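You operate a simulated robot arm through the tools that you are given. There is no shell and no other tool. Be economical: measure what you need, move in short steps, check, and stop when the job is done.

You run a simulated robot arm. Do the job below in one go: nothing can be reset, and whatever is moved stays where it is left.

Task
Dry the cream block on the warmer at Warm, under the clear lid.
Fine: till its felt goes dull; dial back to Off; open the clear lid once the lamp is out.

It is judged by the outcome, as a careful person would: the job done as asked, and still so three seconds after it is handed in. It fails if anything else is knocked over, pushed out of place, dropped, spilled or broken. A push-on lid holds only when it is set on centred and level and pressed home; a screw cap is set on level and turned clockwise until tight.

Robot
A 6-joint arm with a two-finger parallel gripper, fixed in place. Base frame: the origin is at the foot of the arm, x ahead of it, y to its left, z up; the work surface is at about z = 0.5. Readings come in cm, rad, newtons and seconds.
With the tool pointing down near the work surface it reaches from about 14 to 58 cm from the base axis. Its first joint turns from -1.152 to 1.152 rad. Payload 2.1 kg.
The TCP is the grasp point between the finger pads, 3 cm short of the fingertips. In the tool frame z runs along the fingers and y along their closing line. The gripper opens to 9.4 cm. The fingers are 2.8 cm wide and 1 cm thick; the gripper's body (5 by 9.6 cm) begins 5.5 cm behind the TCP.
Orientation is that of the tool frame in the base frame, as a unit quaternion [w, x, y, z]. With the fingers straight down and closing along the base's y, the tool's x points along the base's -x, its y along +y and its z along -z.

Tools
- The arm moves only by the tool step_arm. Its argument "increments" is a list of rows, each an object of numbers (a shift or turn left out is 0, a gripper value left out holds the last): "dx", "dy", "dz": the shift along the tool's x, y, z in units of 25 mm (1.0 is 25 mm); "rx", "ry", "rz": the turn, a rotation vector about the tool's x, y, z in units of 5 degrees (1.0 is 5 degrees); "hand": the opening, from 0 (shut) to 1 (fully open). In form: [{"dx": .., "dy": .., "dz": .., "rx": .., "ry": .., "rz": .., "hand": ..}, ...]. A call has 1 to 20 rows; each row shifts and turns the commanded pose from where the row before left it, along the tool's axes as they then stand. A call with a number of a shift or a turn outside -1 to 1 is refused whole. A row lasts 0.2 s, in which the tool goes at most 5 cm and 0.15 rad; a call with a longer step from one row to the next is refused whole, and so is a gripper value outside its range. Where a pose cannot be reached the arm comes as near as it can. A force on the tool above 70 N (or 10 N above the force at the start of the call, whichever is more), or a blocked arm, ends the call early, and 0.2 s more pass. The fingers move at their own pace (about 7.2 cm/s each) and stop on an object; they squeeze with about 31 N. The grip force told is the motor's: it shows also when the fingers shut on nothing. Time passes only in rows, and 0.2 s behind the last, so rows that do not move let the fingers close. It gives the time, the measured TCP pose, the force on the tool (base axes), the opening and the grip force at its end, in the units of the frame above (readings bear some noise).
- Cameras (640 x 400 px; columns grow to the right, rows downward): "scene" is fixed at [4.49, -35.92, 49.88]; the picture's right is [0.87, -0.49, 0.00], its down [-0.21, -0.37, -0.90] and it looks along [0.44, 0.79, -0.43] (base axes); focal length 324 px, centre (320, 200). "wrist" rides on the gripper at [-3.7, 0, -5.8] in the tool frame; the picture's right is [0.00, -1.00, 0.00], its down [0.97, 0.00, -0.24] and it looks along [0.24, 0.00, 0.97] (tool axes); focal length 218 px, centre (320, 200). There is no depth. A picture from a camera that has moved, and an enlarged one, comes with that camera's place and axes in the base frame and with its lens.
- grab_frame(camera): a new picture of that camera. The clock stands still meanwhile.
- enlarge(camera, box): a new picture of the part [left, top, right, bottom] of that camera's present view, enlarged. The clock stands still meanwhile.
- hand_in(): hands the job in; it is judged then, once.

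Go step by step. Nothing tells you positions but the pictures and the camera data: compare them with the known pose of the tool, close in by small moves and look again before you grip or let go. The budget is 120 turns and 76 pictures, counting those below and the enlarged ones. Unless the task says otherwise, let go and move clear before handing in, and close with one line.

The tools are called after "Emit:" by a JSON object that holds its "op" and its "data". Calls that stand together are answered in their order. step_arm: Moves the arm, as the interface text tells. Its arguments: {"type":"object","properties":{"increments":{"type":"array"}},"required":["increments"]} The other tools are called the same way: grab_frame (camera) takes a picture; enlarge (camera, box) takes an enlarged picture of a part of a camera's view; hand_in () hands the job in.

At the start:

```text
time: 0.0
position: [28.56, 15.66, 33.21]
ee_rot: [0.001, -0.001, 1.0, 0.0]
ft_force: [-0.5, -0.7, 0.1]
grip_width: 9.39
grasp_force: 0.0
```

scene: 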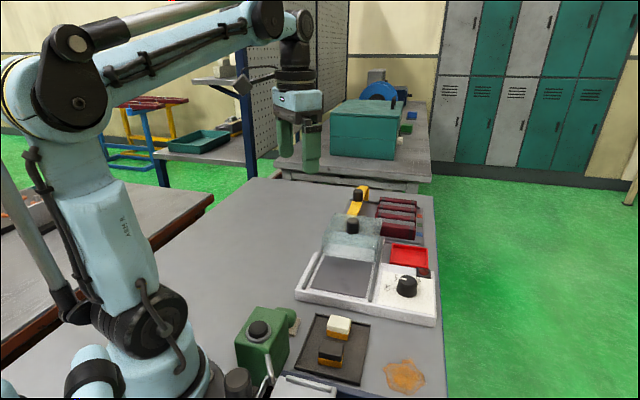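
wrist: 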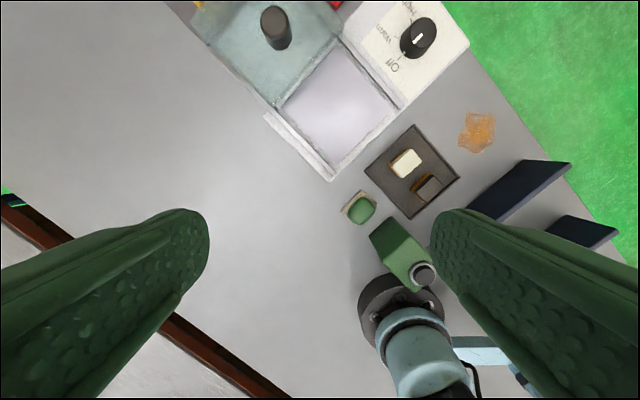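

I see the warmer with a clear lid (open, slid or hinged back), a dial on the right, and a tray with cream and brown blocks. I'll look closer first.

Emit:
{"op": "enlarge", "data": {"camera": "scene", "box": [280, 180, 450, 290]}}

Emit:
{"op": "enlarge", "data": {"camera": "scene", "box": [220, 270, 450, 400]}}

Emit:
{"op": "enlarge", "data": {"camera": "wrist", "box": [190, 0, 510, 220]}}

```text
3.64 times, centred on (365, 235) of scene
camera zoom: at [4.49, -35.92, 49.88], right [0.87, -0.49, 0.0], down [-0.21, -0.37, -0.9], along [0.44, 0.79, -0.43], focal length 1178 px, centre (156, 73)
```

zoom: 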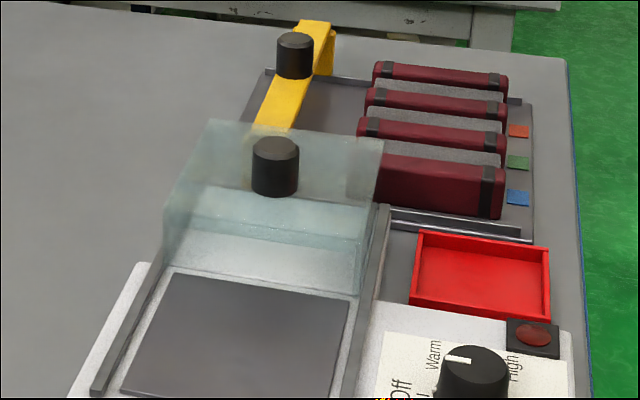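

```text
2.78 times, centred on (335, 335) of scene
camera zoom: at [4.49, -35.92, 49.88], right [0.87, -0.49, 0.0], down [-0.21, -0.37, -0.9], along [0.44, 0.79, -0.43], focal length 901 px, centre (278, -176)
```

zoom: 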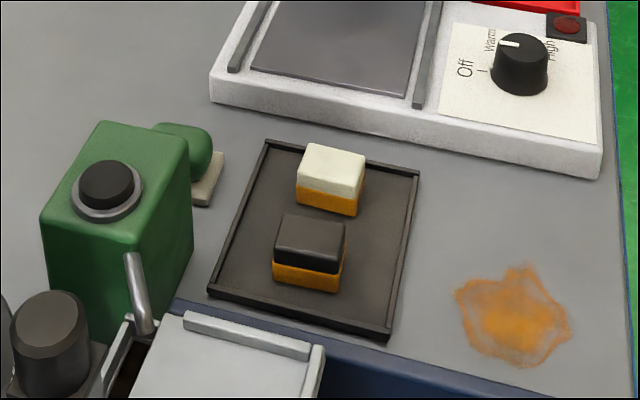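

```text
1.82 times, centred on (350, 110) of wrist
camera zoom: at [32.38, 15.58, 38.92], right [0.0, -1.0, 0.0], down [-0.97, 0.0, 0.24], along [-0.24, 0.0, -0.97], focal length 397 px, centre (266, 364)
```

zoom: 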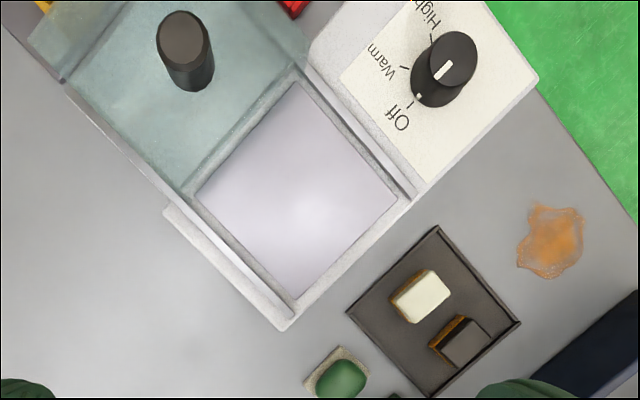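

The dial reads Off, the lid is slid back along its rails, and the warmer is yawed about 45°. I take the cream block to be near (30, 2), so I'll go above it and turn the tool about 45°.

Emit:
{"op": "step_arm", "data": {"increments": [{"dy": -0.91, "dz": 0.6, "dx": -0.1, "hand": 1}, {"dy": -0.91, "dz": 0.6, "dx": -0.1}, {"dy": -0.91, "dz": 0.6, "dx": -0.1}, {"dy": -0.91, "dz": 0.6, "dx": -0.1}, {"dy": -0.91, "dz": 0.6, "dx": -0.1}, {"dy": -0.91, "dz": 0.6, "dx": -0.1}, {"rz": 1}, {"rz": 1}, {"rz": 1}, {"rz": 1}, {"rz": 1}, {"rz": 1}, {"rz": 1}, {"rz": 1}, {"rz": 1}, {}]}}

Emit:
{"op": "grab_frame", "data": {"camera": "wrist"}}

Emit:
{"op": "grab_frame", "data": {"camera": "scene"}}

```text
time: 3.4
position: [30.09, 1.97, 24.22]
ee_rot: [0.0, 0.384, 0.924, 0.0]
ft_force: [0.3, 0.3, 0.1]
grip_width: 9.37
grasp_force: 0.0
```

```text
70 pictures are left
camera wrist: at [32.78, -0.71, 29.89], right [-0.71, -0.71, 0.0], down [-0.69, 0.69, 0.24], along [-0.17, 0.17, -0.97], focal length 218 px, centre (320, 200)
```

wrist: 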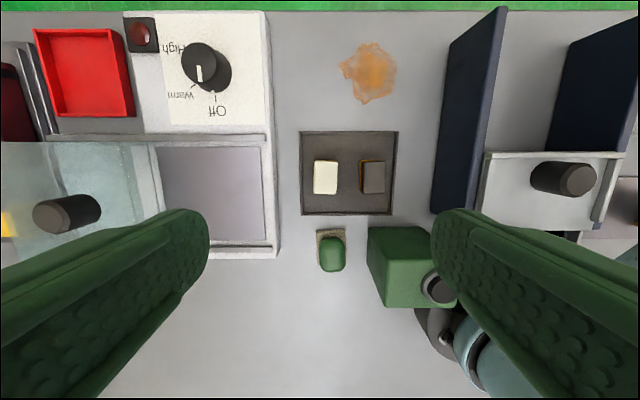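

```text
69 pictures are left
```

scene: 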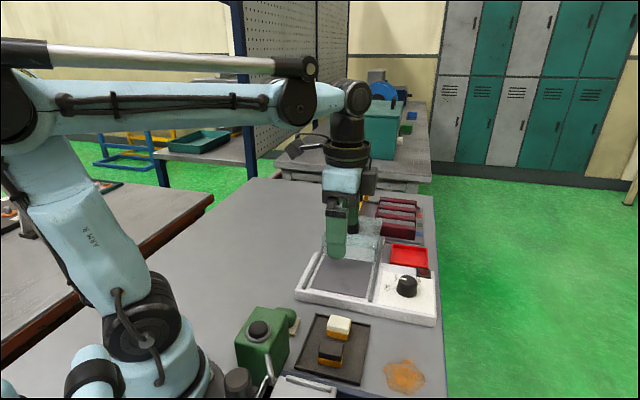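

The view is now square to the objects. The cream block is about 3 cm wide and centred near (29.8, 1.4), with its top at z≈3.4. I'll come down part way with a narrower opening and check.

Emit:
{"op": "step_arm", "data": {"increments": [{"dx": -0.07, "dy": -0.23, "dz": 0.9, "hand": 0.48}, {"dz": 1}, {"dz": 1}, {"dz": 1}, {"dz": 1}, {"dz": 0.9}, {}]}}

Emit:
{"op": "grab_frame", "data": {"camera": "wrist"}}

Emit:
{"op": "enlarge", "data": {"camera": "scene", "box": [240, 200, 440, 390]}}

```text
time: 5.0
position: [29.8, 1.27, 9.65]
ee_rot: [0.0, 0.383, 0.924, 0.0]
ft_force: [0.8, -0.5, -0.5]
grip_width: 4.52
grasp_force: 0.1
```

```text
68 pictures are left
camera wrist: at [32.52, -1.25, 15.46], right [-0.71, -0.71, 0.0], down [-0.69, 0.69, 0.24], along [-0.17, 0.17, -0.97], focal length 218 px, centre (320, 200)
```

wrist: 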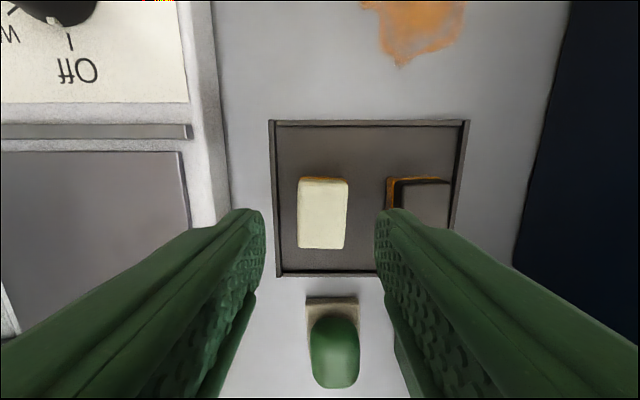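

```text
2.11 times, centred on (340, 295) of scene
camera zoom: at [4.49, -35.92, 49.88], right [0.87, -0.49, 0.0], down [-0.21, -0.37, -0.9], along [0.44, 0.79, -0.43], focal length 682 px, centre (278, 0)
```

zoom: 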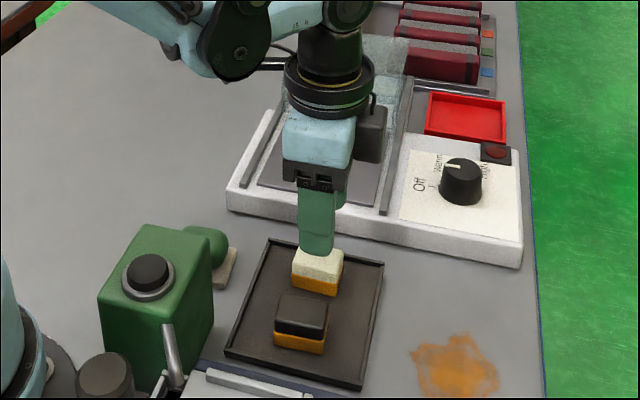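

The block is centred between the fingers. Now down and grip.

Emit:
{"op": "step_arm", "data": {"increments": [{"dy": -0.04, "dz": 0.7}, {"dz": 0.7}, {"dz": 0.6}, {}, {"hand": 0}, {}, {}, {}, {}]}}

Emit:
{"op": "grab_frame", "data": {"camera": "wrist"}}

```text
time: 7.0
position: [29.76, 1.3, 4.73]
ee_rot: [0.0, 0.383, 0.924, 0.0]
ft_force: [0.6, 0.9, 0.2]
grip_width: 2.93
grasp_force: 31.0
```

```text
66 pictures are left
camera wrist: at [32.51, -1.31, 10.49], right [-0.71, -0.71, 0.0], down [-0.69, 0.69, 0.24], along [-0.17, 0.17, -0.97], focal length 218 px, centre (320, 200)
```

wrist: 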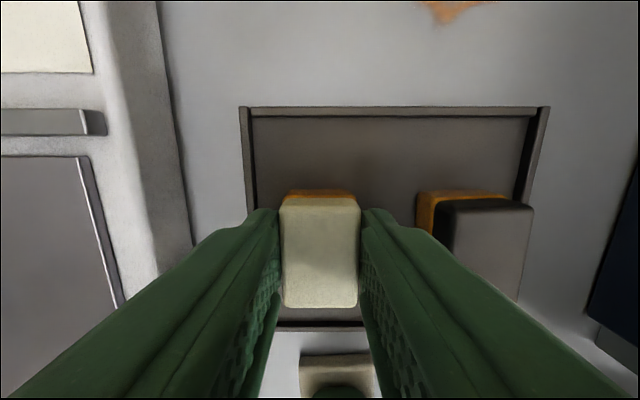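

The cream block is gripped at 2.9 cm. I'll lift it and carry it over the warmer plate, then look.

Emit:
{"op": "step_arm", "data": {"increments": [{"dz": -0.6}, {"dz": -0.9}, {"dz": -0.9}, {"dz": -0.9}, {"dz": -0.5}, {"dx": 0.17, "dy": 0.88}, {"dx": 0.17, "dy": 0.88}, {"dx": 0.17, "dy": 0.88}, {"dx": 0.17, "dy": 0.88}, {"dx": 0.18, "dy": 0.89}, {"dx": 0.18, "dy": 0.89}, {}]}}

Emit:
{"op": "grab_frame", "data": {"camera": "wrist"}}

Emit:
{"op": "enlarge", "data": {"camera": "scene", "box": [270, 170, 450, 330]}}

```text
time: 9.6
position: [37.36, 12.6, 13.95]
ee_rot: [0.0, 0.382, 0.924, 0.0]
ft_force: [-0.6, 0.2, -1.2]
grip_width: 2.91
grasp_force: 31.0
```

```text
65 pictures are left
camera wrist: at [40.06, 9.94, 19.76], right [-0.71, -0.71, 0.0], down [-0.69, 0.69, 0.24], along [-0.17, 0.17, -0.97], focal length 218 px, centre (320, 200)
```

wrist: 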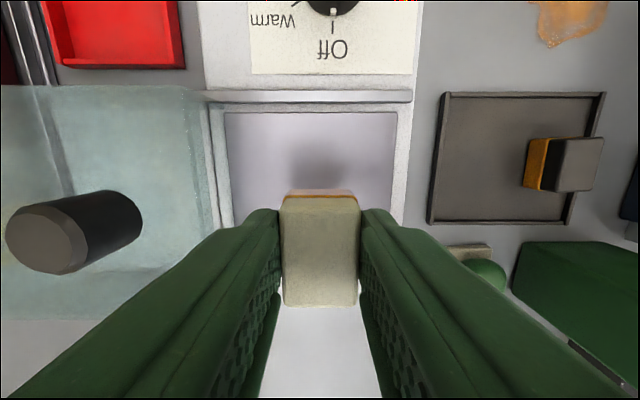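

```text
2.50 times, centred on (360, 250) of scene
camera zoom: at [4.49, -35.92, 49.88], right [0.87, -0.49, 0.0], down [-0.21, -0.37, -0.9], along [0.44, 0.79, -0.43], focal length 810 px, centre (220, 75)
```

zoom: 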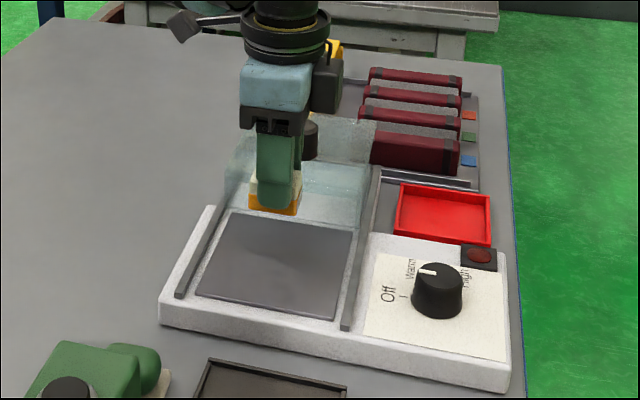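

The block hangs over the plate, clear of the lid. I'll lower it until just above the plate, then feel for contact.

Emit:
{"op": "step_arm", "data": {"increments": [{"dz": 0.8}, {"dz": 0.8}, {"dz": 0.8}, {"dz": 0.44}, {}]}}

Emit:
{"op": "grab_frame", "data": {"camera": "wrist"}}

Emit:
{"op": "enlarge", "data": {"camera": "scene", "box": [290, 200, 410, 300]}}

```text
time: 10.8
position: [37.22, 12.65, 7.14]
ee_rot: [-0.002, 0.383, 0.924, 0.0]
ft_force: [-3.4, 1.1, 26.7]
grip_width: 2.89
grasp_force: 30.9
```

```text
63 pictures are left
camera wrist: at [39.9, 10.04, 12.91], right [-0.71, -0.71, 0.0], down [-0.69, 0.69, 0.24], along [-0.17, 0.17, -0.97], focal length 218 px, centre (320, 200)
```

wrist: 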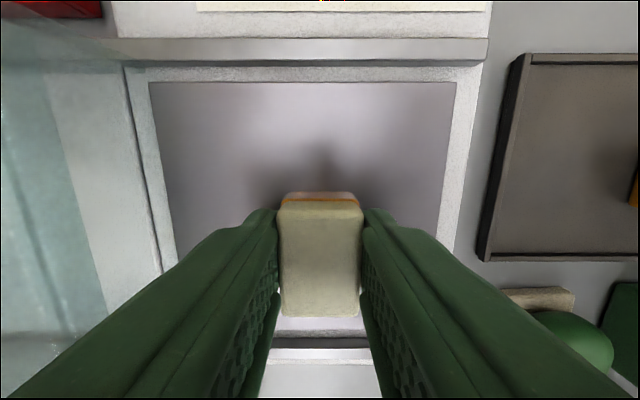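

```text
4.00 times, centred on (350, 250) of scene
camera zoom: at [4.48, -35.92, 49.88], right [0.87, -0.49, 0.0], down [-0.21, -0.37, -0.9], along [0.44, 0.79, -0.43], focal length 1296 px, centre (200, 0)
```

zoom: 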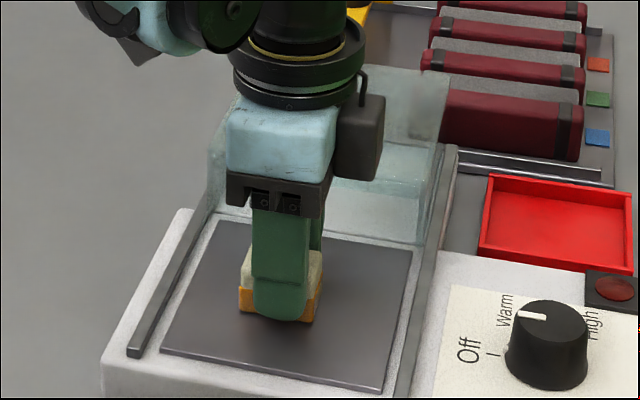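

The block touches the plate at TCP z≈7.1. I'll ease the pressure, release and rise.

Emit:
{"op": "step_arm", "data": {"increments": [{"dz": -0.1}, {}, {"hand": 0.5}, {}, {}, {"dz": -0.5}, {"dz": -0.9}, {"dz": -0.9}, {"dz": -0.9}, {"dz": -0.9}, {}]}}

Emit:
{"op": "grab_frame", "data": {"camera": "wrist"}}

Emit:
{"op": "enlarge", "data": {"camera": "scene", "box": [280, 170, 440, 300]}}

```text
time: 13.2
position: [37.22, 12.54, 17.47]
ee_rot: [-0.001, 0.382, 0.924, 0.0]
ft_force: [0.3, 0.2, -0.5]
grip_width: 4.69
grasp_force: 0.2
```

```text
61 pictures are left
camera wrist: at [39.92, 9.87, 23.24], right [-0.71, -0.71, 0.0], down [-0.69, 0.69, 0.24], along [-0.17, 0.17, -0.97], focal length 218 px, centre (320, 200)
```

wrist: 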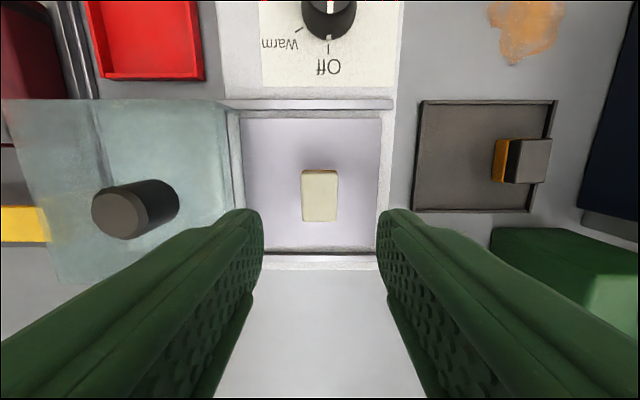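

```text
3.08 times, centred on (360, 235) of scene
camera zoom: at [4.49, -35.92, 49.88], right [0.87, -0.49, 0.0], down [-0.21, -0.37, -0.9], along [0.44, 0.79, -0.43], focal length 996 px, centre (197, 92)
```

zoom: 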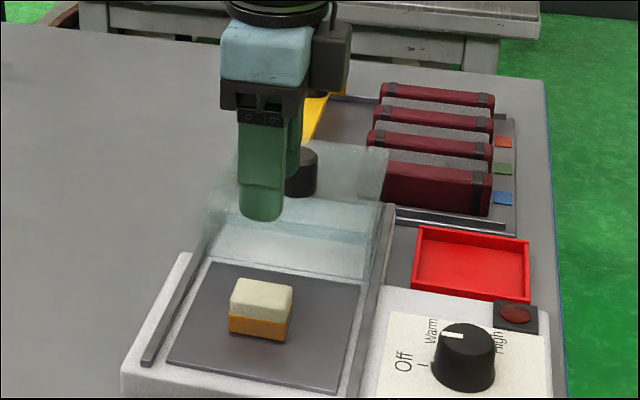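

The block stands on the plate. The lid's knob looks to be near (45, 20), top z≈12. I'll move over it and inspect the lid before closing.

Emit:
{"op": "step_arm", "data": {"increments": [{"dz": -0.6, "dy": 0.7}, {"dz": -0.6, "dy": 0.75}, {"dz": -0.6, "dy": 0.75}, {"dy": 0.75}, {"dy": 0.75}, {"dy": 0.73}, {}]}}

Emit:
{"op": "grab_frame", "data": {"camera": "wrist"}}

Emit:
{"op": "enlarge", "data": {"camera": "scene", "box": [290, 170, 440, 290]}}

```text
time: 14.8
position: [45.11, 20.45, 22.07]
ee_rot: [0.001, 0.382, 0.924, 0.0]
ft_force: [0.4, -0.7, -0.7]
grip_width: 4.69
grasp_force: 0.0
```

```text
59 pictures are left
camera wrist: at [47.8, 17.65, 27.91], right [-0.71, -0.71, 0.0], down [-0.69, 0.69, 0.24], along [-0.17, 0.17, -0.97], focal length 218 px, centre (320, 200)
```

wrist: 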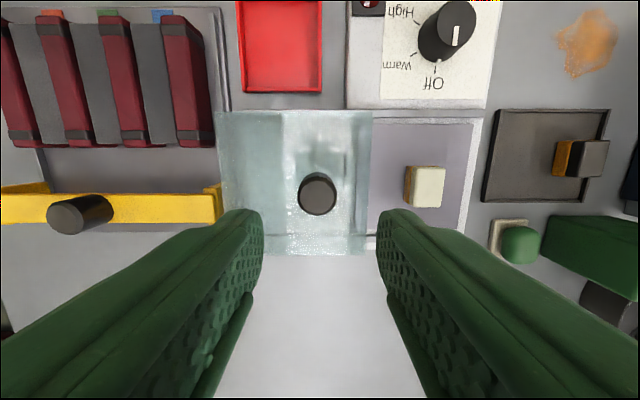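

```text
3.33 times, centred on (365, 230) of scene
camera zoom: at [4.49, -35.92, 49.88], right [0.87, -0.49, 0.0], down [-0.21, -0.37, -0.9], along [0.44, 0.79, -0.43], focal length 1080 px, centre (170, 100)
```

zoom: 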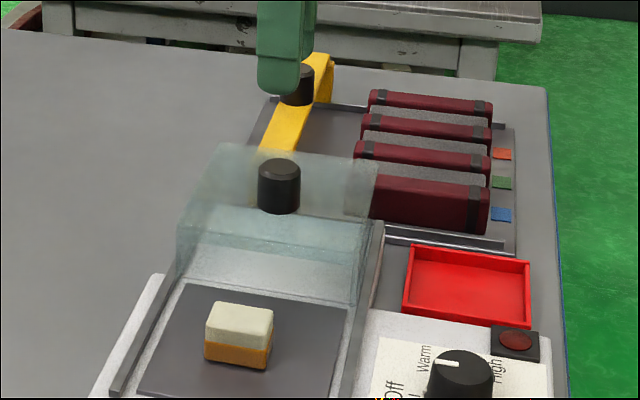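

The knob is almost below the tool. I'll go down around it and grip.

Emit:
{"op": "step_arm", "data": {"increments": [{"dx": -0.18, "dy": 0.04, "dz": 0.8}, {"dz": 0.9}, {"dz": 0.9}, {"dz": 0.9}, {"dz": 0.5}, {}]}}

Emit:
{"op": "grab_frame", "data": {"camera": "wrist"}}

Emit:
{"op": "enlarge", "data": {"camera": "scene", "box": [290, 150, 440, 270]}}

```text
time: 16.2
position: [45.55, 20.15, 12.05]
ee_rot: [0.0, 0.383, 0.924, 0.0]
ft_force: [0.5, 0.6, 0.5]
grip_width: 4.71
grasp_force: 0.0
```

```text
57 pictures are left
camera wrist: at [48.17, 17.45, 17.9], right [-0.71, -0.71, 0.0], down [-0.69, 0.69, 0.24], along [-0.17, 0.17, -0.97], focal length 218 px, centre (320, 200)
```

wrist: 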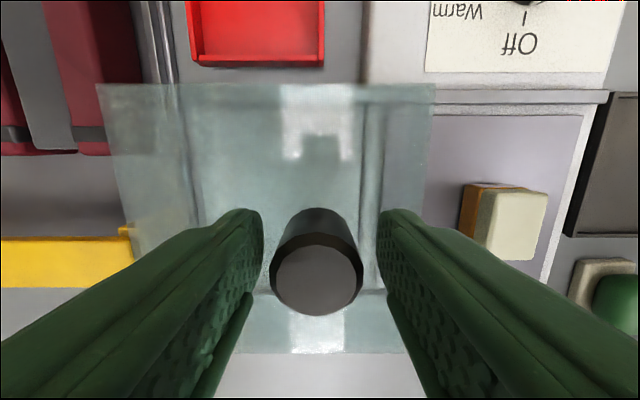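

```text
3.33 times, centred on (365, 210) of scene
camera zoom: at [4.49, -35.92, 49.88], right [0.87, -0.49, 0.0], down [-0.21, -0.37, -0.9], along [0.44, 0.79, -0.43], focal length 1080 px, centre (170, 167)
```

zoom: 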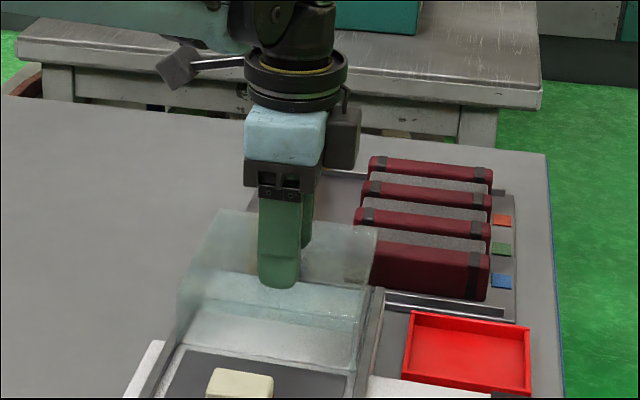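

Knob centred between the pads. Lower a touch, grip, and begin sliding the lid forward along its rails.

Emit:
{"op": "step_arm", "data": {"increments": [{"dz": 0.2}, {"hand": 0}, {}, {}, {}, {"dy": -0.2}, {"dy": -0.4}, {"dy": -0.4}, {}]}}

Emit:
{"op": "enlarge", "data": {"camera": "scene", "box": [280, 170, 440, 300]}}

```text
time: 18.2
position: [43.6, 18.28, 11.49]
ee_rot: [0.0, 0.383, 0.924, 0.0]
ft_force: [1.7, -1.0, -1.5]
grip_width: 3.36
grasp_force: 44.8
```

```text
3.08 times, centred on (360, 235) of scene
camera zoom: at [4.49, -35.92, 49.88], right [0.87, -0.49, 0.0], down [-0.21, -0.37, -0.9], along [0.44, 0.79, -0.43], focal length 996 px, centre (197, 92)
```

zoom: 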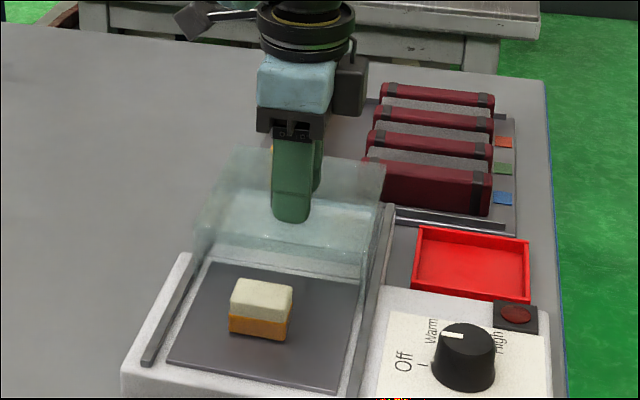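

Emit:
{"op": "grab_frame", "data": {"camera": "wrist"}}

```text
54 pictures are left
camera wrist: at [46.33, 15.64, 17.4], right [-0.71, -0.71, 0.0], down [-0.69, 0.69, 0.24], along [-0.17, 0.17, -0.97], focal length 218 px, centre (320, 200)
```

wrist: 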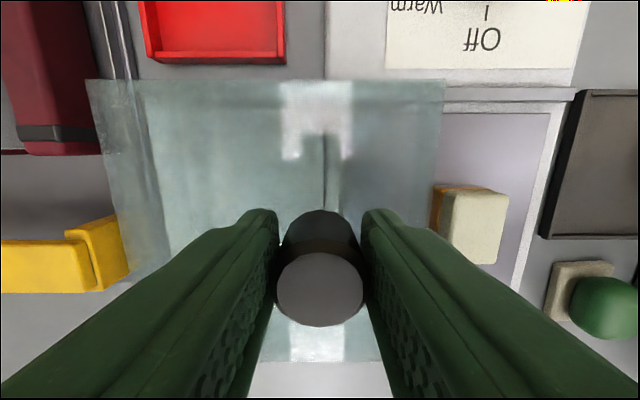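

Emit:
{"op": "enlarge", "data": {"camera": "scene", "box": [315, 200, 395, 260]}}

Emit:
{"op": "enlarge", "data": {"camera": "wrist", "box": [380, 60, 600, 260]}}

```text
6.67 times, centred on (355, 230) of scene
camera zoom: at [4.49, -35.92, 49.88], right [0.87, -0.49, 0.0], down [-0.21, -0.37, -0.9], along [0.44, 0.79, -0.43], focal length 2159 px, centre (87, 0)
```

zoom: 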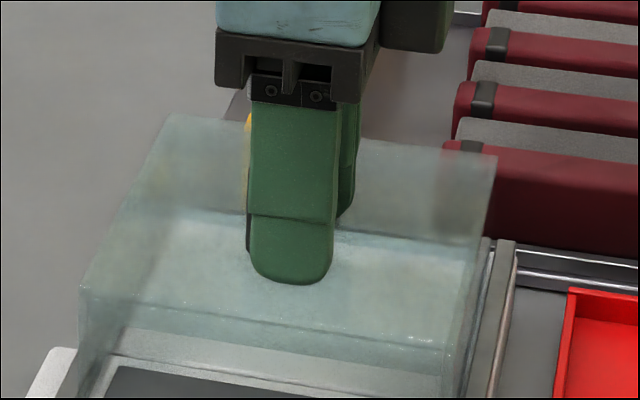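

```text
2.00 times, centred on (490, 160) of wrist
camera zoom: at [46.33, 15.64, 17.4], right [-0.71, -0.71, 0.0], down [-0.69, 0.69, 0.24], along [-0.17, 0.17, -0.97], focal length 436 px, centre (-20, 280)
```

zoom: 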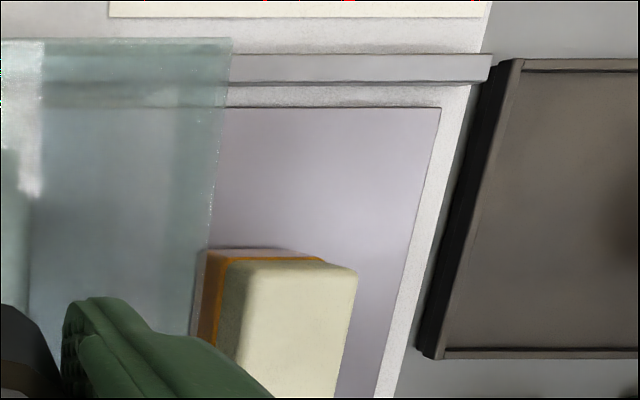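

The lid slides with the tool. I can't tell yet whether its front has a wall that would hit the block, so I'll go on a little and look again.

Emit:
{"op": "step_arm", "data": {"increments": [{"dy": -0.3}, {"dy": -0.3}, {}]}}

Emit:
{"op": "enlarge", "data": {"camera": "scene", "box": [305, 205, 385, 265]}}

Emit:
{"op": "enlarge", "data": {"camera": "wrist", "box": [380, 60, 600, 260]}}

```text
time: 19.0
position: [42.65, 17.32, 11.6]
ee_rot: [-0.001, 0.382, 0.924, 0.001]
ft_force: [-6.6, 6.4, 2.2]
grip_width: 3.35
grasp_force: 45.1
```

```text
6.67 times, centred on (345, 235) of scene
camera zoom: at [4.49, -35.92, 49.88], right [0.87, -0.49, 0.0], down [-0.21, -0.37, -0.9], along [0.44, 0.79, -0.43], focal length 2159 px, centre (153, -33)
```

zoom: 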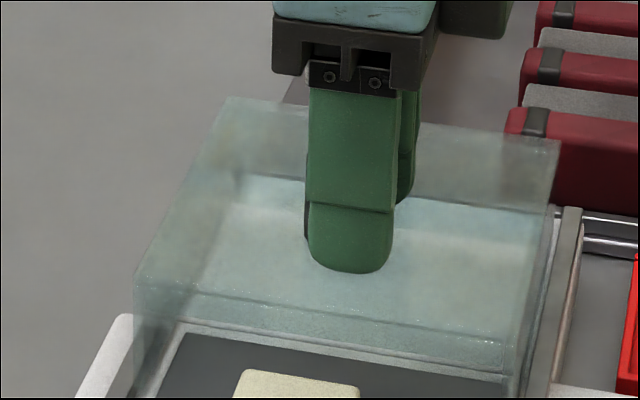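

```text
2.00 times, centred on (490, 160) of wrist
camera zoom: at [45.33, 14.65, 17.39], right [-0.71, -0.71, 0.0], down [-0.69, 0.69, 0.24], along [-0.17, 0.17, -0.97], focal length 436 px, centre (-20, 280)
```

zoom: 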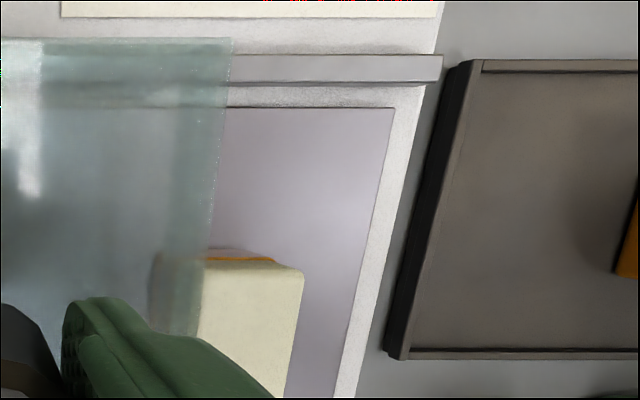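

Emit:
{"op": "enlarge", "data": {"camera": "scene", "box": [310, 230, 380, 285]}}

```text
7.27 times, centred on (345, 258) of scene
camera zoom: at [4.49, -35.92, 49.88], right [0.87, -0.49, 0.0], down [-0.21, -0.37, -0.9], along [0.44, 0.79, -0.43], focal length 2356 px, centre (138, -218)
```

zoom: 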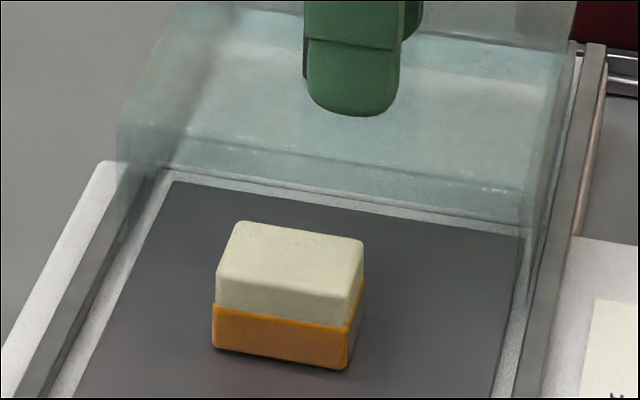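

The lid's front is open: only a top and side walls. It will pass over the block, so I keep sliding and watch the force.

Emit:
{"op": "step_arm", "data": {"increments": [{"dy": -0.4, "dx": 0.03}, {"dy": -0.4, "dx": 0.03}, {"dy": -0.4}, {"dy": -0.4}, {"dy": -0.4}, {}]}}

Emit:
{"op": "enlarge", "data": {"camera": "scene", "box": [280, 190, 440, 320]}}

Emit:
{"op": "grab_frame", "data": {"camera": "wrist"}}

```text
time: 20.4
position: [39.02, 13.8, 11.56]
ee_rot: [0.001, 0.383, 0.924, 0.0]
ft_force: [4.6, -4.6, 1.9]
grip_width: 3.36
grasp_force: 45.4
```

```text
3.08 times, centred on (360, 255) of scene
camera zoom: at [4.49, -35.92, 49.88], right [0.87, -0.49, 0.0], down [-0.21, -0.37, -0.9], along [0.44, 0.79, -0.43], focal length 996 px, centre (197, 31)
```

zoom: 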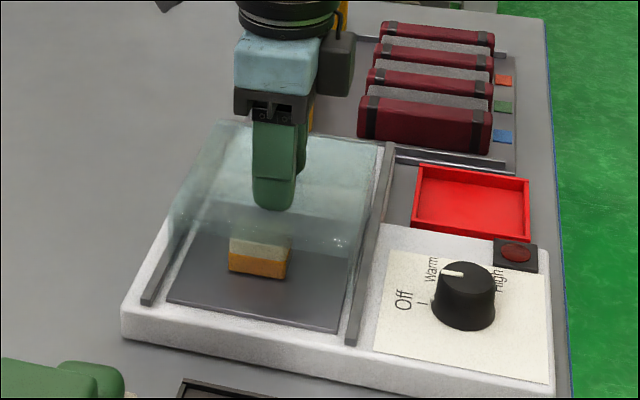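

```text
47 pictures are left
camera wrist: at [41.74, 11.12, 17.41], right [-0.71, -0.71, 0.0], down [-0.69, 0.69, 0.24], along [-0.17, 0.17, -0.97], focal length 218 px, centre (320, 200)
```

wrist: 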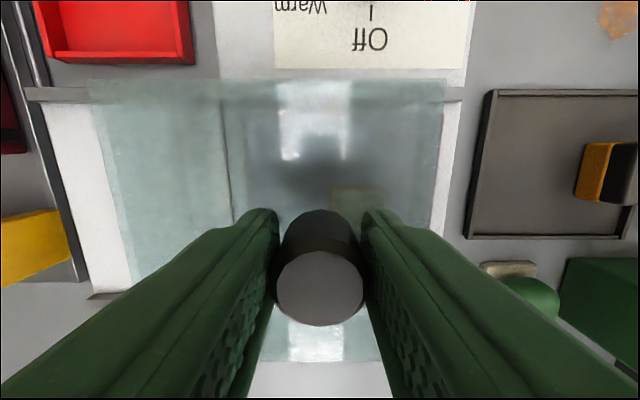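

The block is going under the lid. About 3 cm more; then feel for the stop.

Emit:
{"op": "step_arm", "data": {"increments": [{"dy": -0.4}, {"dy": -0.4}, {"dy": -0.3}, {}]}}

Emit:
{"op": "step_arm", "data": {"increments": [{"dy": -0.12}, {"dy": -0.12}, {}]}}

Emit:
{"op": "enlarge", "data": {"camera": "scene", "box": [280, 190, 440, 320]}}

```text
time: 21.4
position: [37.1, 11.83, 11.62]
ee_rot: [-0.001, 0.382, 0.924, 0.001]
ft_force: [10.6, -8.5, 0.1]
grip_width: 3.3
grasp_force: 45.0
```

```text
time: 22.2
position: [36.68, 11.69, 11.64]
ee_rot: [-0.001, 0.381, 0.925, 0.0]
ft_force: [-8.1, 7.9, 34.1]
grip_width: 3.19
grasp_force: 45.0
```

```text
3.08 times, centred on (360, 255) of scene
camera zoom: at [4.48, -35.92, 49.88], right [0.87, -0.49, 0.0], down [-0.21, -0.37, -0.9], along [0.44, 0.79, -0.43], focal length 996 px, centre (197, 31)
```

zoom: 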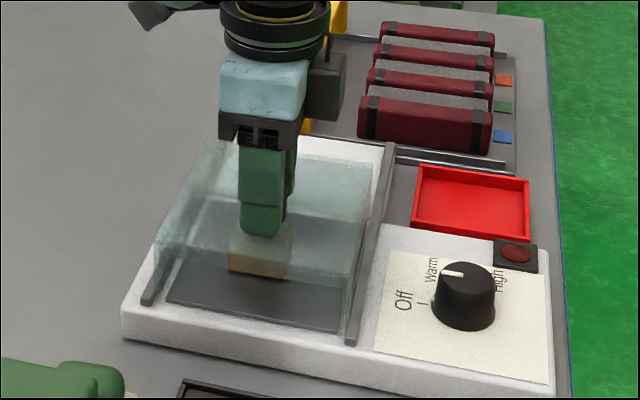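

The lid has come up against its stop after about 12 cm. I'll relax the push, let go and rise to check.

Emit:
{"op": "step_arm", "data": {"increments": [{"dy": 0.12}, {}, {"hand": 0.5}, {}, {}, {"dz": -0.6}, {"dz": -0.9}, {"dz": -0.9}, {"dz": -0.9}, {}]}}

Emit:
{"op": "grab_frame", "data": {"camera": "wrist"}}

Emit:
{"op": "enlarge", "data": {"camera": "scene", "box": [290, 200, 440, 320]}}

```text
time: 24.4
position: [36.77, 11.63, 19.74]
ee_rot: [0.0, 0.383, 0.924, 0.0]
ft_force: [-0.3, 0.2, -0.7]
grip_width: 4.7
grasp_force: 0.1
```

```text
45 pictures are left
camera wrist: at [39.44, 9.02, 25.52], right [-0.71, -0.71, 0.0], down [-0.69, 0.69, 0.24], along [-0.17, 0.17, -0.97], focal length 218 px, centre (320, 200)
```

wrist: 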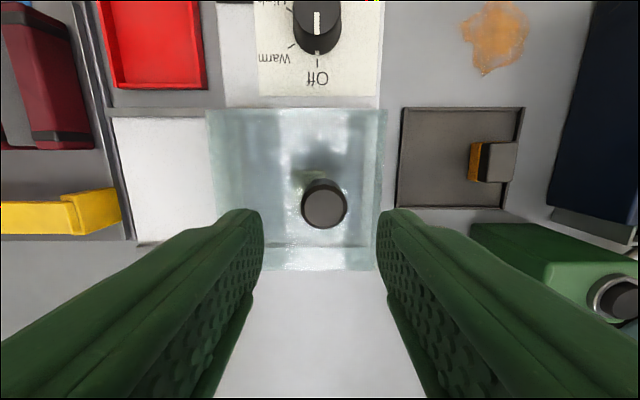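

```text
3.33 times, centred on (365, 260) of scene
camera zoom: at [4.49, -35.92, 49.88], right [0.87, -0.49, 0.0], down [-0.21, -0.37, -0.9], along [0.44, 0.79, -0.43], focal length 1080 px, centre (170, 0)
```

zoom: 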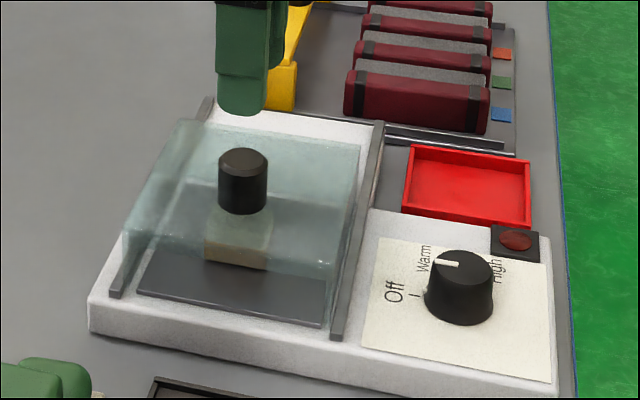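

The lid now covers the plate with the block under it, and the lamp is dark. Next I move above the dial, near (47, 2).

Emit:
{"op": "step_arm", "data": {"increments": [{"dx": -0.94}, {"dx": -0.94}, {"dx": -0.94}, {"dx": -0.94}, {"dx": -0.94}, {"dx": -0.94, "dy": 0.14}, {"dz": 0.6}, {"dz": 0.7}, {}]}}

Emit:
{"op": "grab_frame", "data": {"camera": "wrist"}}

```text
time: 26.4
position: [47.13, 1.84, 16.51]
ee_rot: [-0.001, 0.382, 0.924, 0.0]
ft_force: [-0.4, 0.4, -0.8]
grip_width: 4.68
grasp_force: 0.0
```

```text
43 pictures are left
camera wrist: at [49.85, -0.79, 22.28], right [-0.71, -0.71, 0.0], down [-0.69, 0.69, 0.24], along [-0.17, 0.17, -0.97], focal length 218 px, centre (320, 200)
```

wrist: 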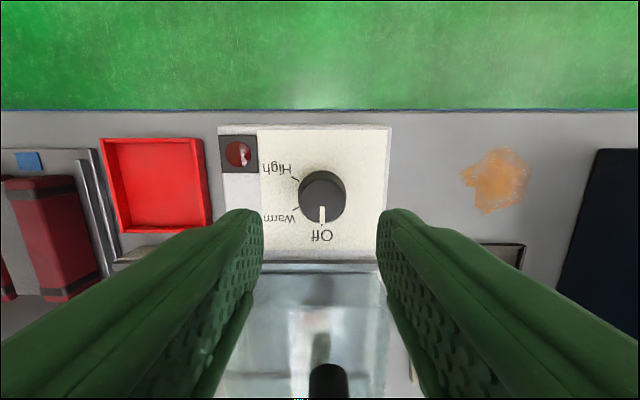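

Emit:
{"op": "enlarge", "data": {"camera": "wrist", "box": [260, 140, 390, 260]}}

```text
3.33 times, centred on (325, 200) of wrist
camera zoom: at [49.85, -0.79, 22.28], right [-0.71, -0.71, 0.0], down [-0.69, 0.69, 0.24], along [-0.17, 0.17, -0.97], focal length 728 px, centre (303, 200)
```

zoom: 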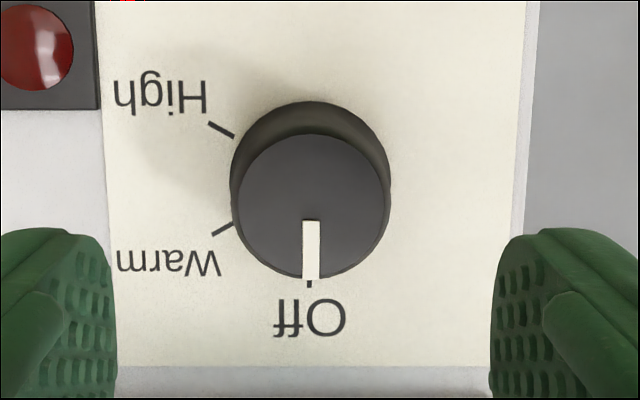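

Warm is 60° clockwise (seen from above) from Off. I'll centre on the dial at (46.8, 2.0), pre-turn the wrist back 30°, and descend around the knob.

Emit:
{"op": "step_arm", "data": {"increments": [{"dx": 0.15, "dy": -0.06, "hand": 0.64}, {"rz": -1}, {"rz": -1}, {"rz": -1}, {"rz": -1}, {"rz": -1}, {"rz": -1}, {"dz": 0.8}, {"dz": 0.8}, {"dz": 0.8}, {"dz": 0.6}, {}]}}

Emit:
{"op": "grab_frame", "data": {"camera": "wrist"}}

Emit:
{"op": "grab_frame", "data": {"camera": "scene"}}

```text
time: 29.0
position: [46.74, 2.26, 9.04]
ee_rot: [0.0, 0.13, 0.991, 0.0]
ft_force: [0.6, 0.2, 0.1]
grip_width: 6.0
grasp_force: 0.0
```

```text
41 pictures are left
camera wrist: at [50.41, 1.21, 14.87], right [-0.26, -0.97, 0.0], down [-0.94, 0.25, 0.24], along [-0.23, 0.06, -0.97], focal length 218 px, centre (320, 200)
```

wrist: 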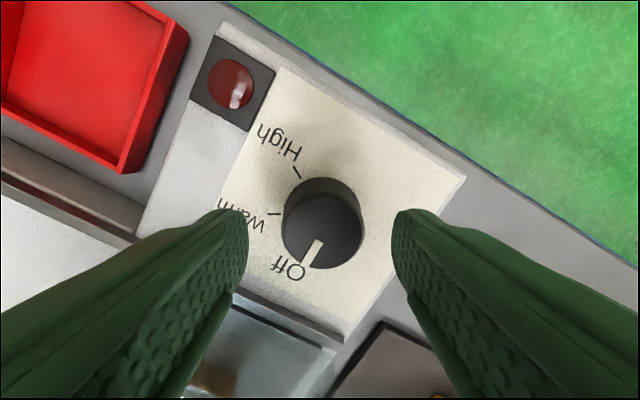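

```text
40 pictures are left
```

scene: 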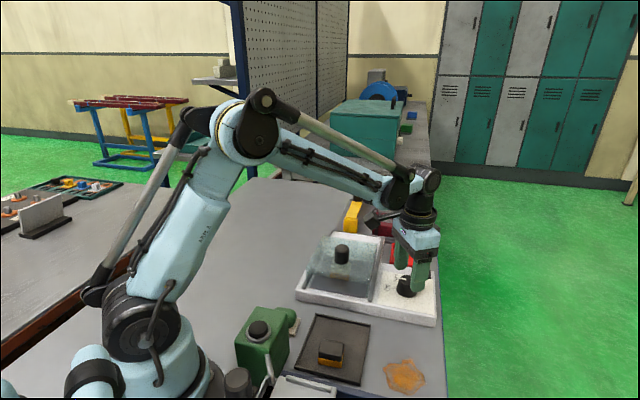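

Nearly centred; a small correction, then down, grip, and check.

Emit:
{"op": "step_arm", "data": {"increments": [{"dx": -0.07, "dy": -0.06}, {"dz": 0.4}, {"dz": 0.34}, {"hand": 0}, {}, {}, {}, {}]}}

Emit:
{"op": "grab_frame", "data": {"camera": "wrist"}}

```text
time: 30.8
position: [46.8, 2.06, 7.22]
ee_rot: [0.001, 0.13, 0.991, 0.001]
ft_force: [10.8, 16.3, -3.5]
grip_width: 3.9
grasp_force: 45.0
```

```text
39 pictures are left
camera wrist: at [50.49, 1.04, 12.95], right [-0.26, -0.97, 0.0], down [-0.94, 0.25, 0.24], along [-0.23, 0.06, -0.97], focal length 218 px, centre (320, 200)
```

wrist: 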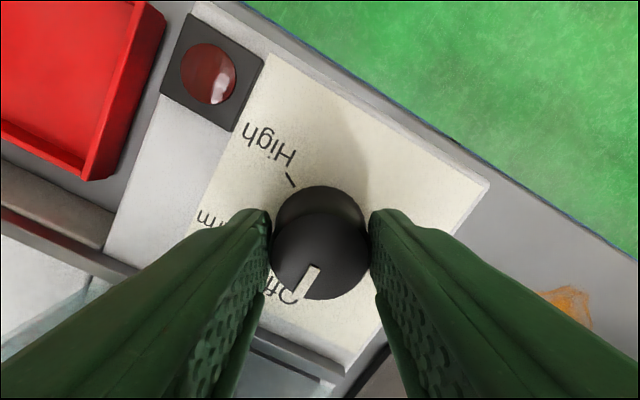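

Gripped. Turning 60° clockwise to Warm.

Emit:
{"op": "step_arm", "data": {"increments": [{"rz": 1}, {"rz": 1}, {"rz": 1}, {"rz": 1}, {"rz": 1}, {"rz": 1}, {"rz": 1}, {"rz": 1}, {"rz": 1}, {"rz": 1}, {"rz": 1}, {"rz": 1}, {}]}}

Emit:
{"op": "grab_frame", "data": {"camera": "wrist"}}

Emit:
{"op": "enlarge", "data": {"camera": "scene", "box": [300, 220, 440, 320]}}

```text
time: 33.6
position: [46.63, 1.93, 7.16]
ee_rot: [-0.001, 0.61, 0.792, -0.002]
ft_force: [-20.5, -3.5, -28.6]
grip_width: 3.92
grasp_force: 45.0
```

```text
38 pictures are left
camera wrist: at [47.79, -1.68, 12.97], right [-0.97, -0.26, 0.01], down [-0.25, 0.94, 0.24], along [-0.07, 0.23, -0.97], focal length 218 px, centre (320, 200)
```

wrist: 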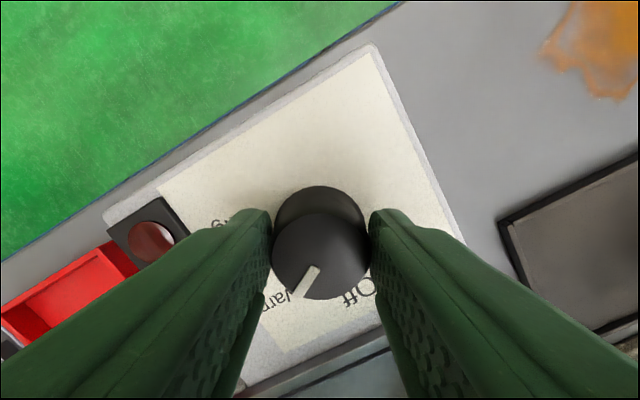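

```text
4.00 times, centred on (370, 270) of scene
camera zoom: at [4.51, -35.92, 49.88], right [0.87, -0.49, 0.0], down [-0.21, -0.37, -0.9], along [0.44, 0.79, -0.43], focal length 1296 px, centre (120, -80)
```

zoom: 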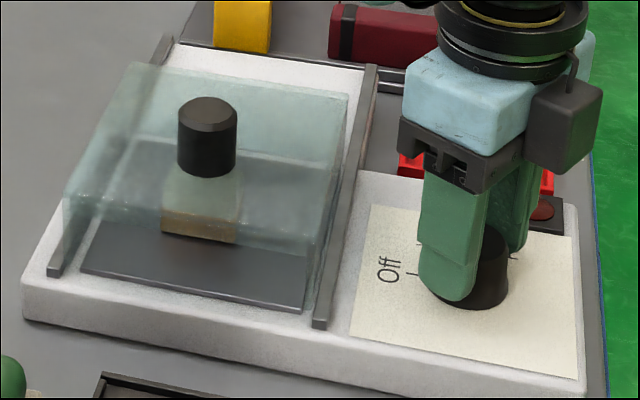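

The knob turned with the grip, but the lamp isn't clearly lit. I'll let go and rise a little to read the dial and lamp.

Emit:
{"op": "step_arm", "data": {"increments": [{"hand": 0.64}, {}, {}, {"dz": -0.7}, {"dz": -0.9}, {"dz": -0.8}, {}]}}

Emit:
{"op": "grab_frame", "data": {"camera": "wrist"}}

Emit:
{"op": "enlarge", "data": {"camera": "scene", "box": [300, 220, 440, 320]}}

```text
time: 35.2
position: [46.65, 1.91, 13.2]
ee_rot: [0.0, 0.609, 0.793, 0.0]
ft_force: [1.1, -0.2, 0.6]
grip_width: 6.02
grasp_force: 0.0
```

```text
36 pictures are left
camera wrist: at [47.76, -1.67, 18.96], right [-0.97, -0.26, 0.0], down [-0.25, 0.94, 0.24], along [-0.06, 0.23, -0.97], focal length 218 px, centre (320, 200)
```

wrist: 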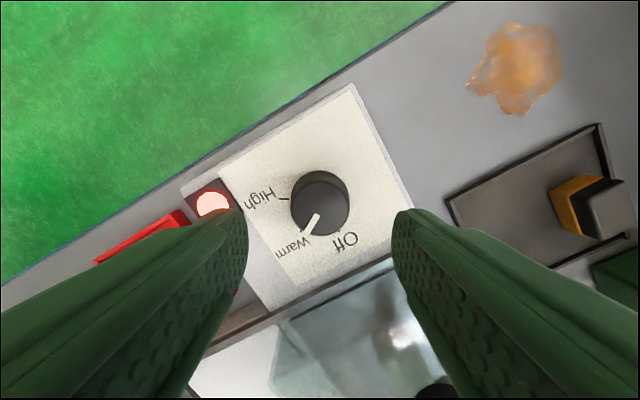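

```text
4.00 times, centred on (370, 270) of scene
camera zoom: at [4.49, -35.92, 49.88], right [0.87, -0.49, 0.0], down [-0.21, -0.37, -0.9], along [0.44, 0.79, -0.43], focal length 1296 px, centre (120, -80)
```

zoom: 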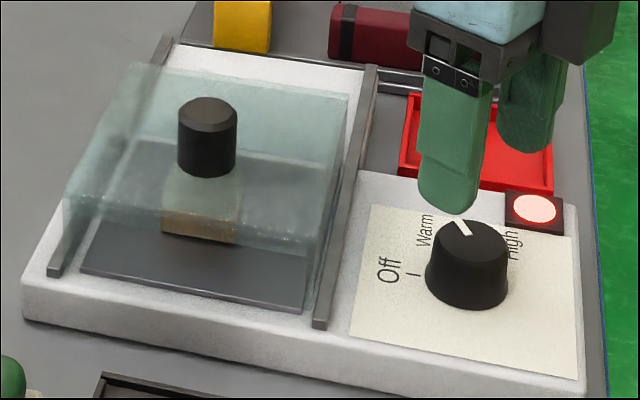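

The lamp is lit and the dial reads Warm. Now I watch the felt; first a reference close-up, then waiting.

Emit:
{"op": "enlarge", "data": {"camera": "scene", "box": [325, 250, 375, 290]}}

Emit:
{"op": "step_arm", "data": {"increments": [{}, {}, {}, {}, {}, {}, {}, {}, {}, {}]}}

Emit:
{"op": "enlarge", "data": {"camera": "scene", "box": [325, 250, 375, 290]}}

```text
10.00 times, centred on (350, 270) of scene
camera zoom: at [4.49, -35.92, 49.88], right [0.87, -0.49, 0.0], down [-0.21, -0.37, -0.9], along [0.44, 0.79, -0.43], focal length 3239 px, centre (20, -500)
```

zoom: 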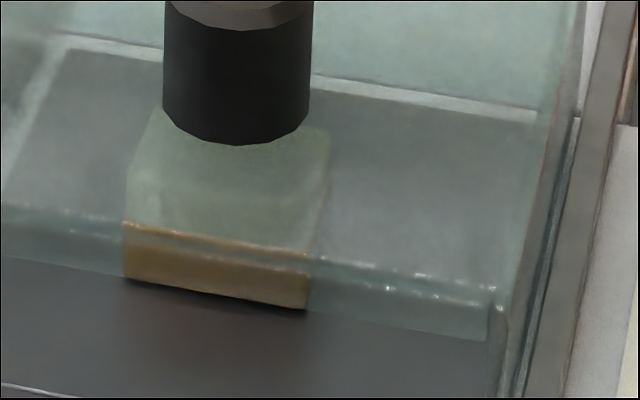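

```text
time: 37.4
position: [46.78, 1.94, 13.16]
ee_rot: [0.0, 0.608, 0.794, 0.0]
ft_force: [-0.2, -0.8, -0.3]
grip_width: 6.03
grasp_force: 0.0
```

```text
10.00 times, centred on (350, 270) of scene
camera zoom: at [4.49, -35.92, 49.88], right [0.87, -0.49, 0.0], down [-0.21, -0.37, -0.9], along [0.44, 0.79, -0.43], focal length 3239 px, centre (20, -500)
```

zoom: 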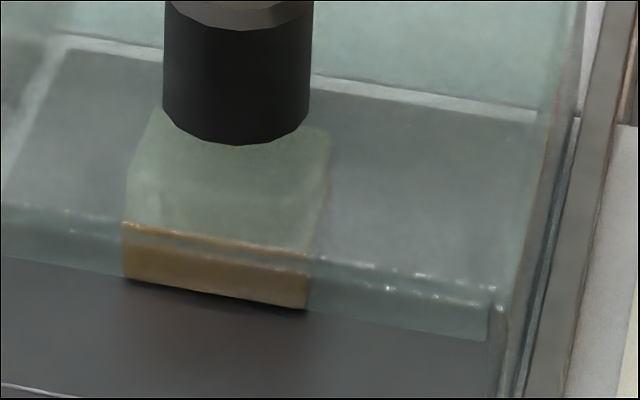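

No visible change yet; keep waiting.

Emit:
{"op": "step_arm", "data": {"increments": [{}, {}, {}, {}, {}, {}, {}, {}, {}, {}, {}, {}, {}, {}, {}, {}, {}, {}]}}

Emit:
{"op": "enlarge", "data": {"camera": "scene", "box": [325, 250, 375, 290]}}

```text
time: 41.2
position: [46.67, 1.94, 13.3]
ee_rot: [0.0, 0.609, 0.793, 0.0]
ft_force: [0.9, -1.0, 0.0]
grip_width: 6.03
grasp_force: 0.0
```

```text
10.00 times, centred on (350, 270) of scene
camera zoom: at [4.49, -35.92, 49.88], right [0.87, -0.49, 0.0], down [-0.21, -0.37, -0.9], along [0.44, 0.79, -0.43], focal length 3239 px, centre (20, -500)
```

zoom: 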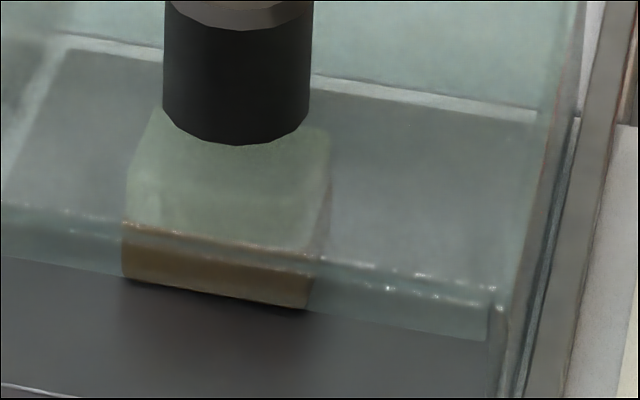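

The felt is slowly getting duller. I'll lower the open fingers around the dial meanwhile to be ready.

Emit:
{"op": "step_arm", "data": {"increments": [{"dz": 0.8}, {"dz": 0.8}, {"dz": 0.8}, {}, {}, {}, {}, {}, {}, {}, {}, {}, {}, {}, {}]}}

Emit:
{"op": "enlarge", "data": {"camera": "scene", "box": [325, 250, 375, 290]}}

```text
time: 44.4
position: [46.62, 1.94, 7.37]
ee_rot: [0.0, 0.609, 0.793, 0.0]
ft_force: [-0.1, -0.4, -0.1]
grip_width: 6.02
grasp_force: 0.0
```

```text
10.00 times, centred on (350, 270) of scene
camera zoom: at [4.49, -35.92, 49.88], right [0.87, -0.49, 0.0], down [-0.21, -0.37, -0.9], along [0.44, 0.79, -0.43], focal length 3239 px, centre (20, -500)
```

zoom: 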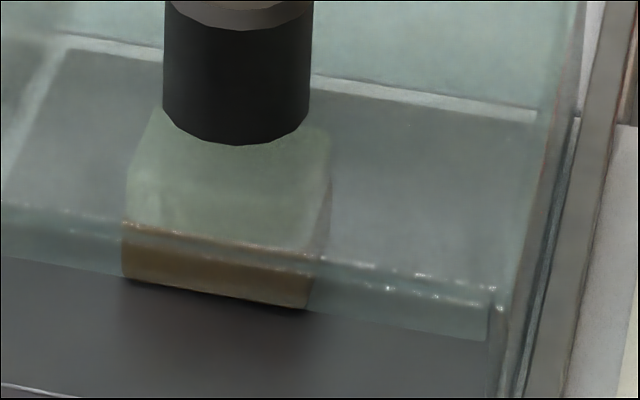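

Still tinted orange-brown and slowly fading. I keep waiting.

Emit:
{"op": "step_arm", "data": {"increments": [{}, {}, {}, {}, {}, {}, {}, {}, {}, {}, {}, {}, {}, {}, {}, {}, {}, {}]}}

Emit:
{"op": "enlarge", "data": {"camera": "scene", "box": [325, 250, 375, 290]}}

```text
time: 48.2
position: [46.53, 2.0, 7.22]
ee_rot: [0.0, 0.608, 0.794, 0.0]
ft_force: [-0.2, 0.0, 0.4]
grip_width: 6.01
grasp_force: 0.1
```

```text
10.00 times, centred on (350, 270) of scene
camera zoom: at [4.49, -35.92, 49.88], right [0.87, -0.49, 0.0], down [-0.21, -0.37, -0.9], along [0.44, 0.79, -0.43], focal length 3239 px, centre (20, -500)
```

zoom: 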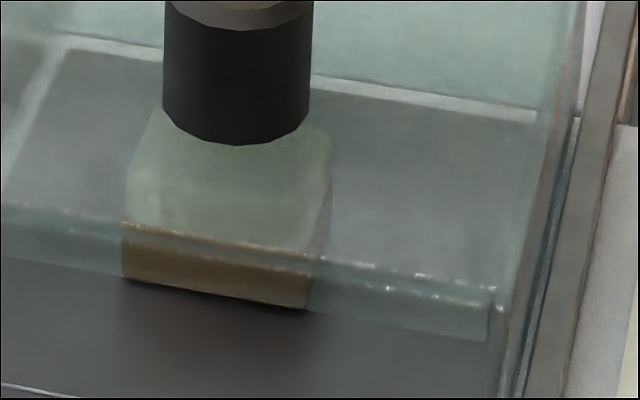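

Nearly the same as before; wait longer between looks.

Emit:
{"op": "step_arm", "data": {"increments": [{}, {}, {}, {}, {}, {}, {}, {}, {}, {}, {}, {}, {}, {}, {}, {}, {}, {}, {}, {}]}}

Emit:
{"op": "enlarge", "data": {"camera": "scene", "box": [325, 250, 375, 290]}}

```text
time: 52.4
position: [46.63, 1.9, 7.27]
ee_rot: [0.0, 0.609, 0.793, 0.0]
ft_force: [0.6, 0.4, -0.9]
grip_width: 6.01
grasp_force: 0.0
```

```text
10.00 times, centred on (350, 270) of scene
camera zoom: at [4.49, -35.92, 49.88], right [0.87, -0.49, 0.0], down [-0.21, -0.37, -0.9], along [0.44, 0.79, -0.43], focal length 3239 px, centre (20, -500)
```

zoom: 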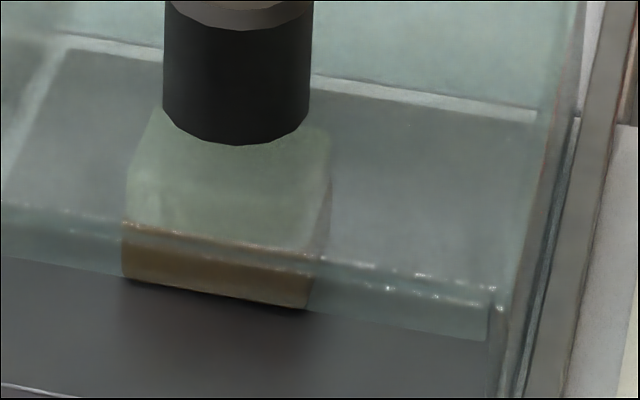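

Emit:
{"op": "enlarge", "data": {"camera": "scene", "box": [290, 240, 400, 390]}}

```text
2.67 times, centred on (345, 315) of scene
camera zoom: at [4.49, -35.92, 49.88], right [0.87, -0.49, 0.0], down [-0.21, -0.37, -0.9], along [0.44, 0.79, -0.43], focal length 864 px, centre (253, -107)
```

zoom: 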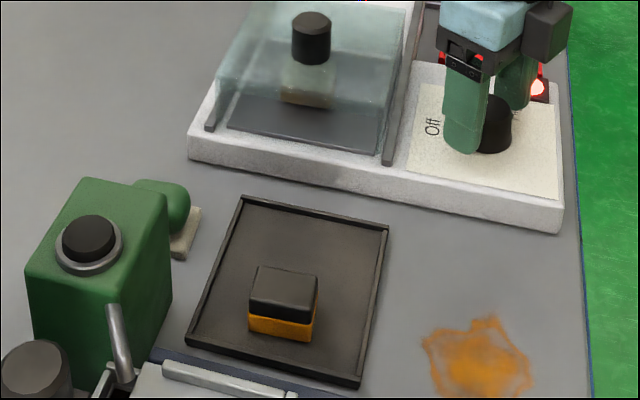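

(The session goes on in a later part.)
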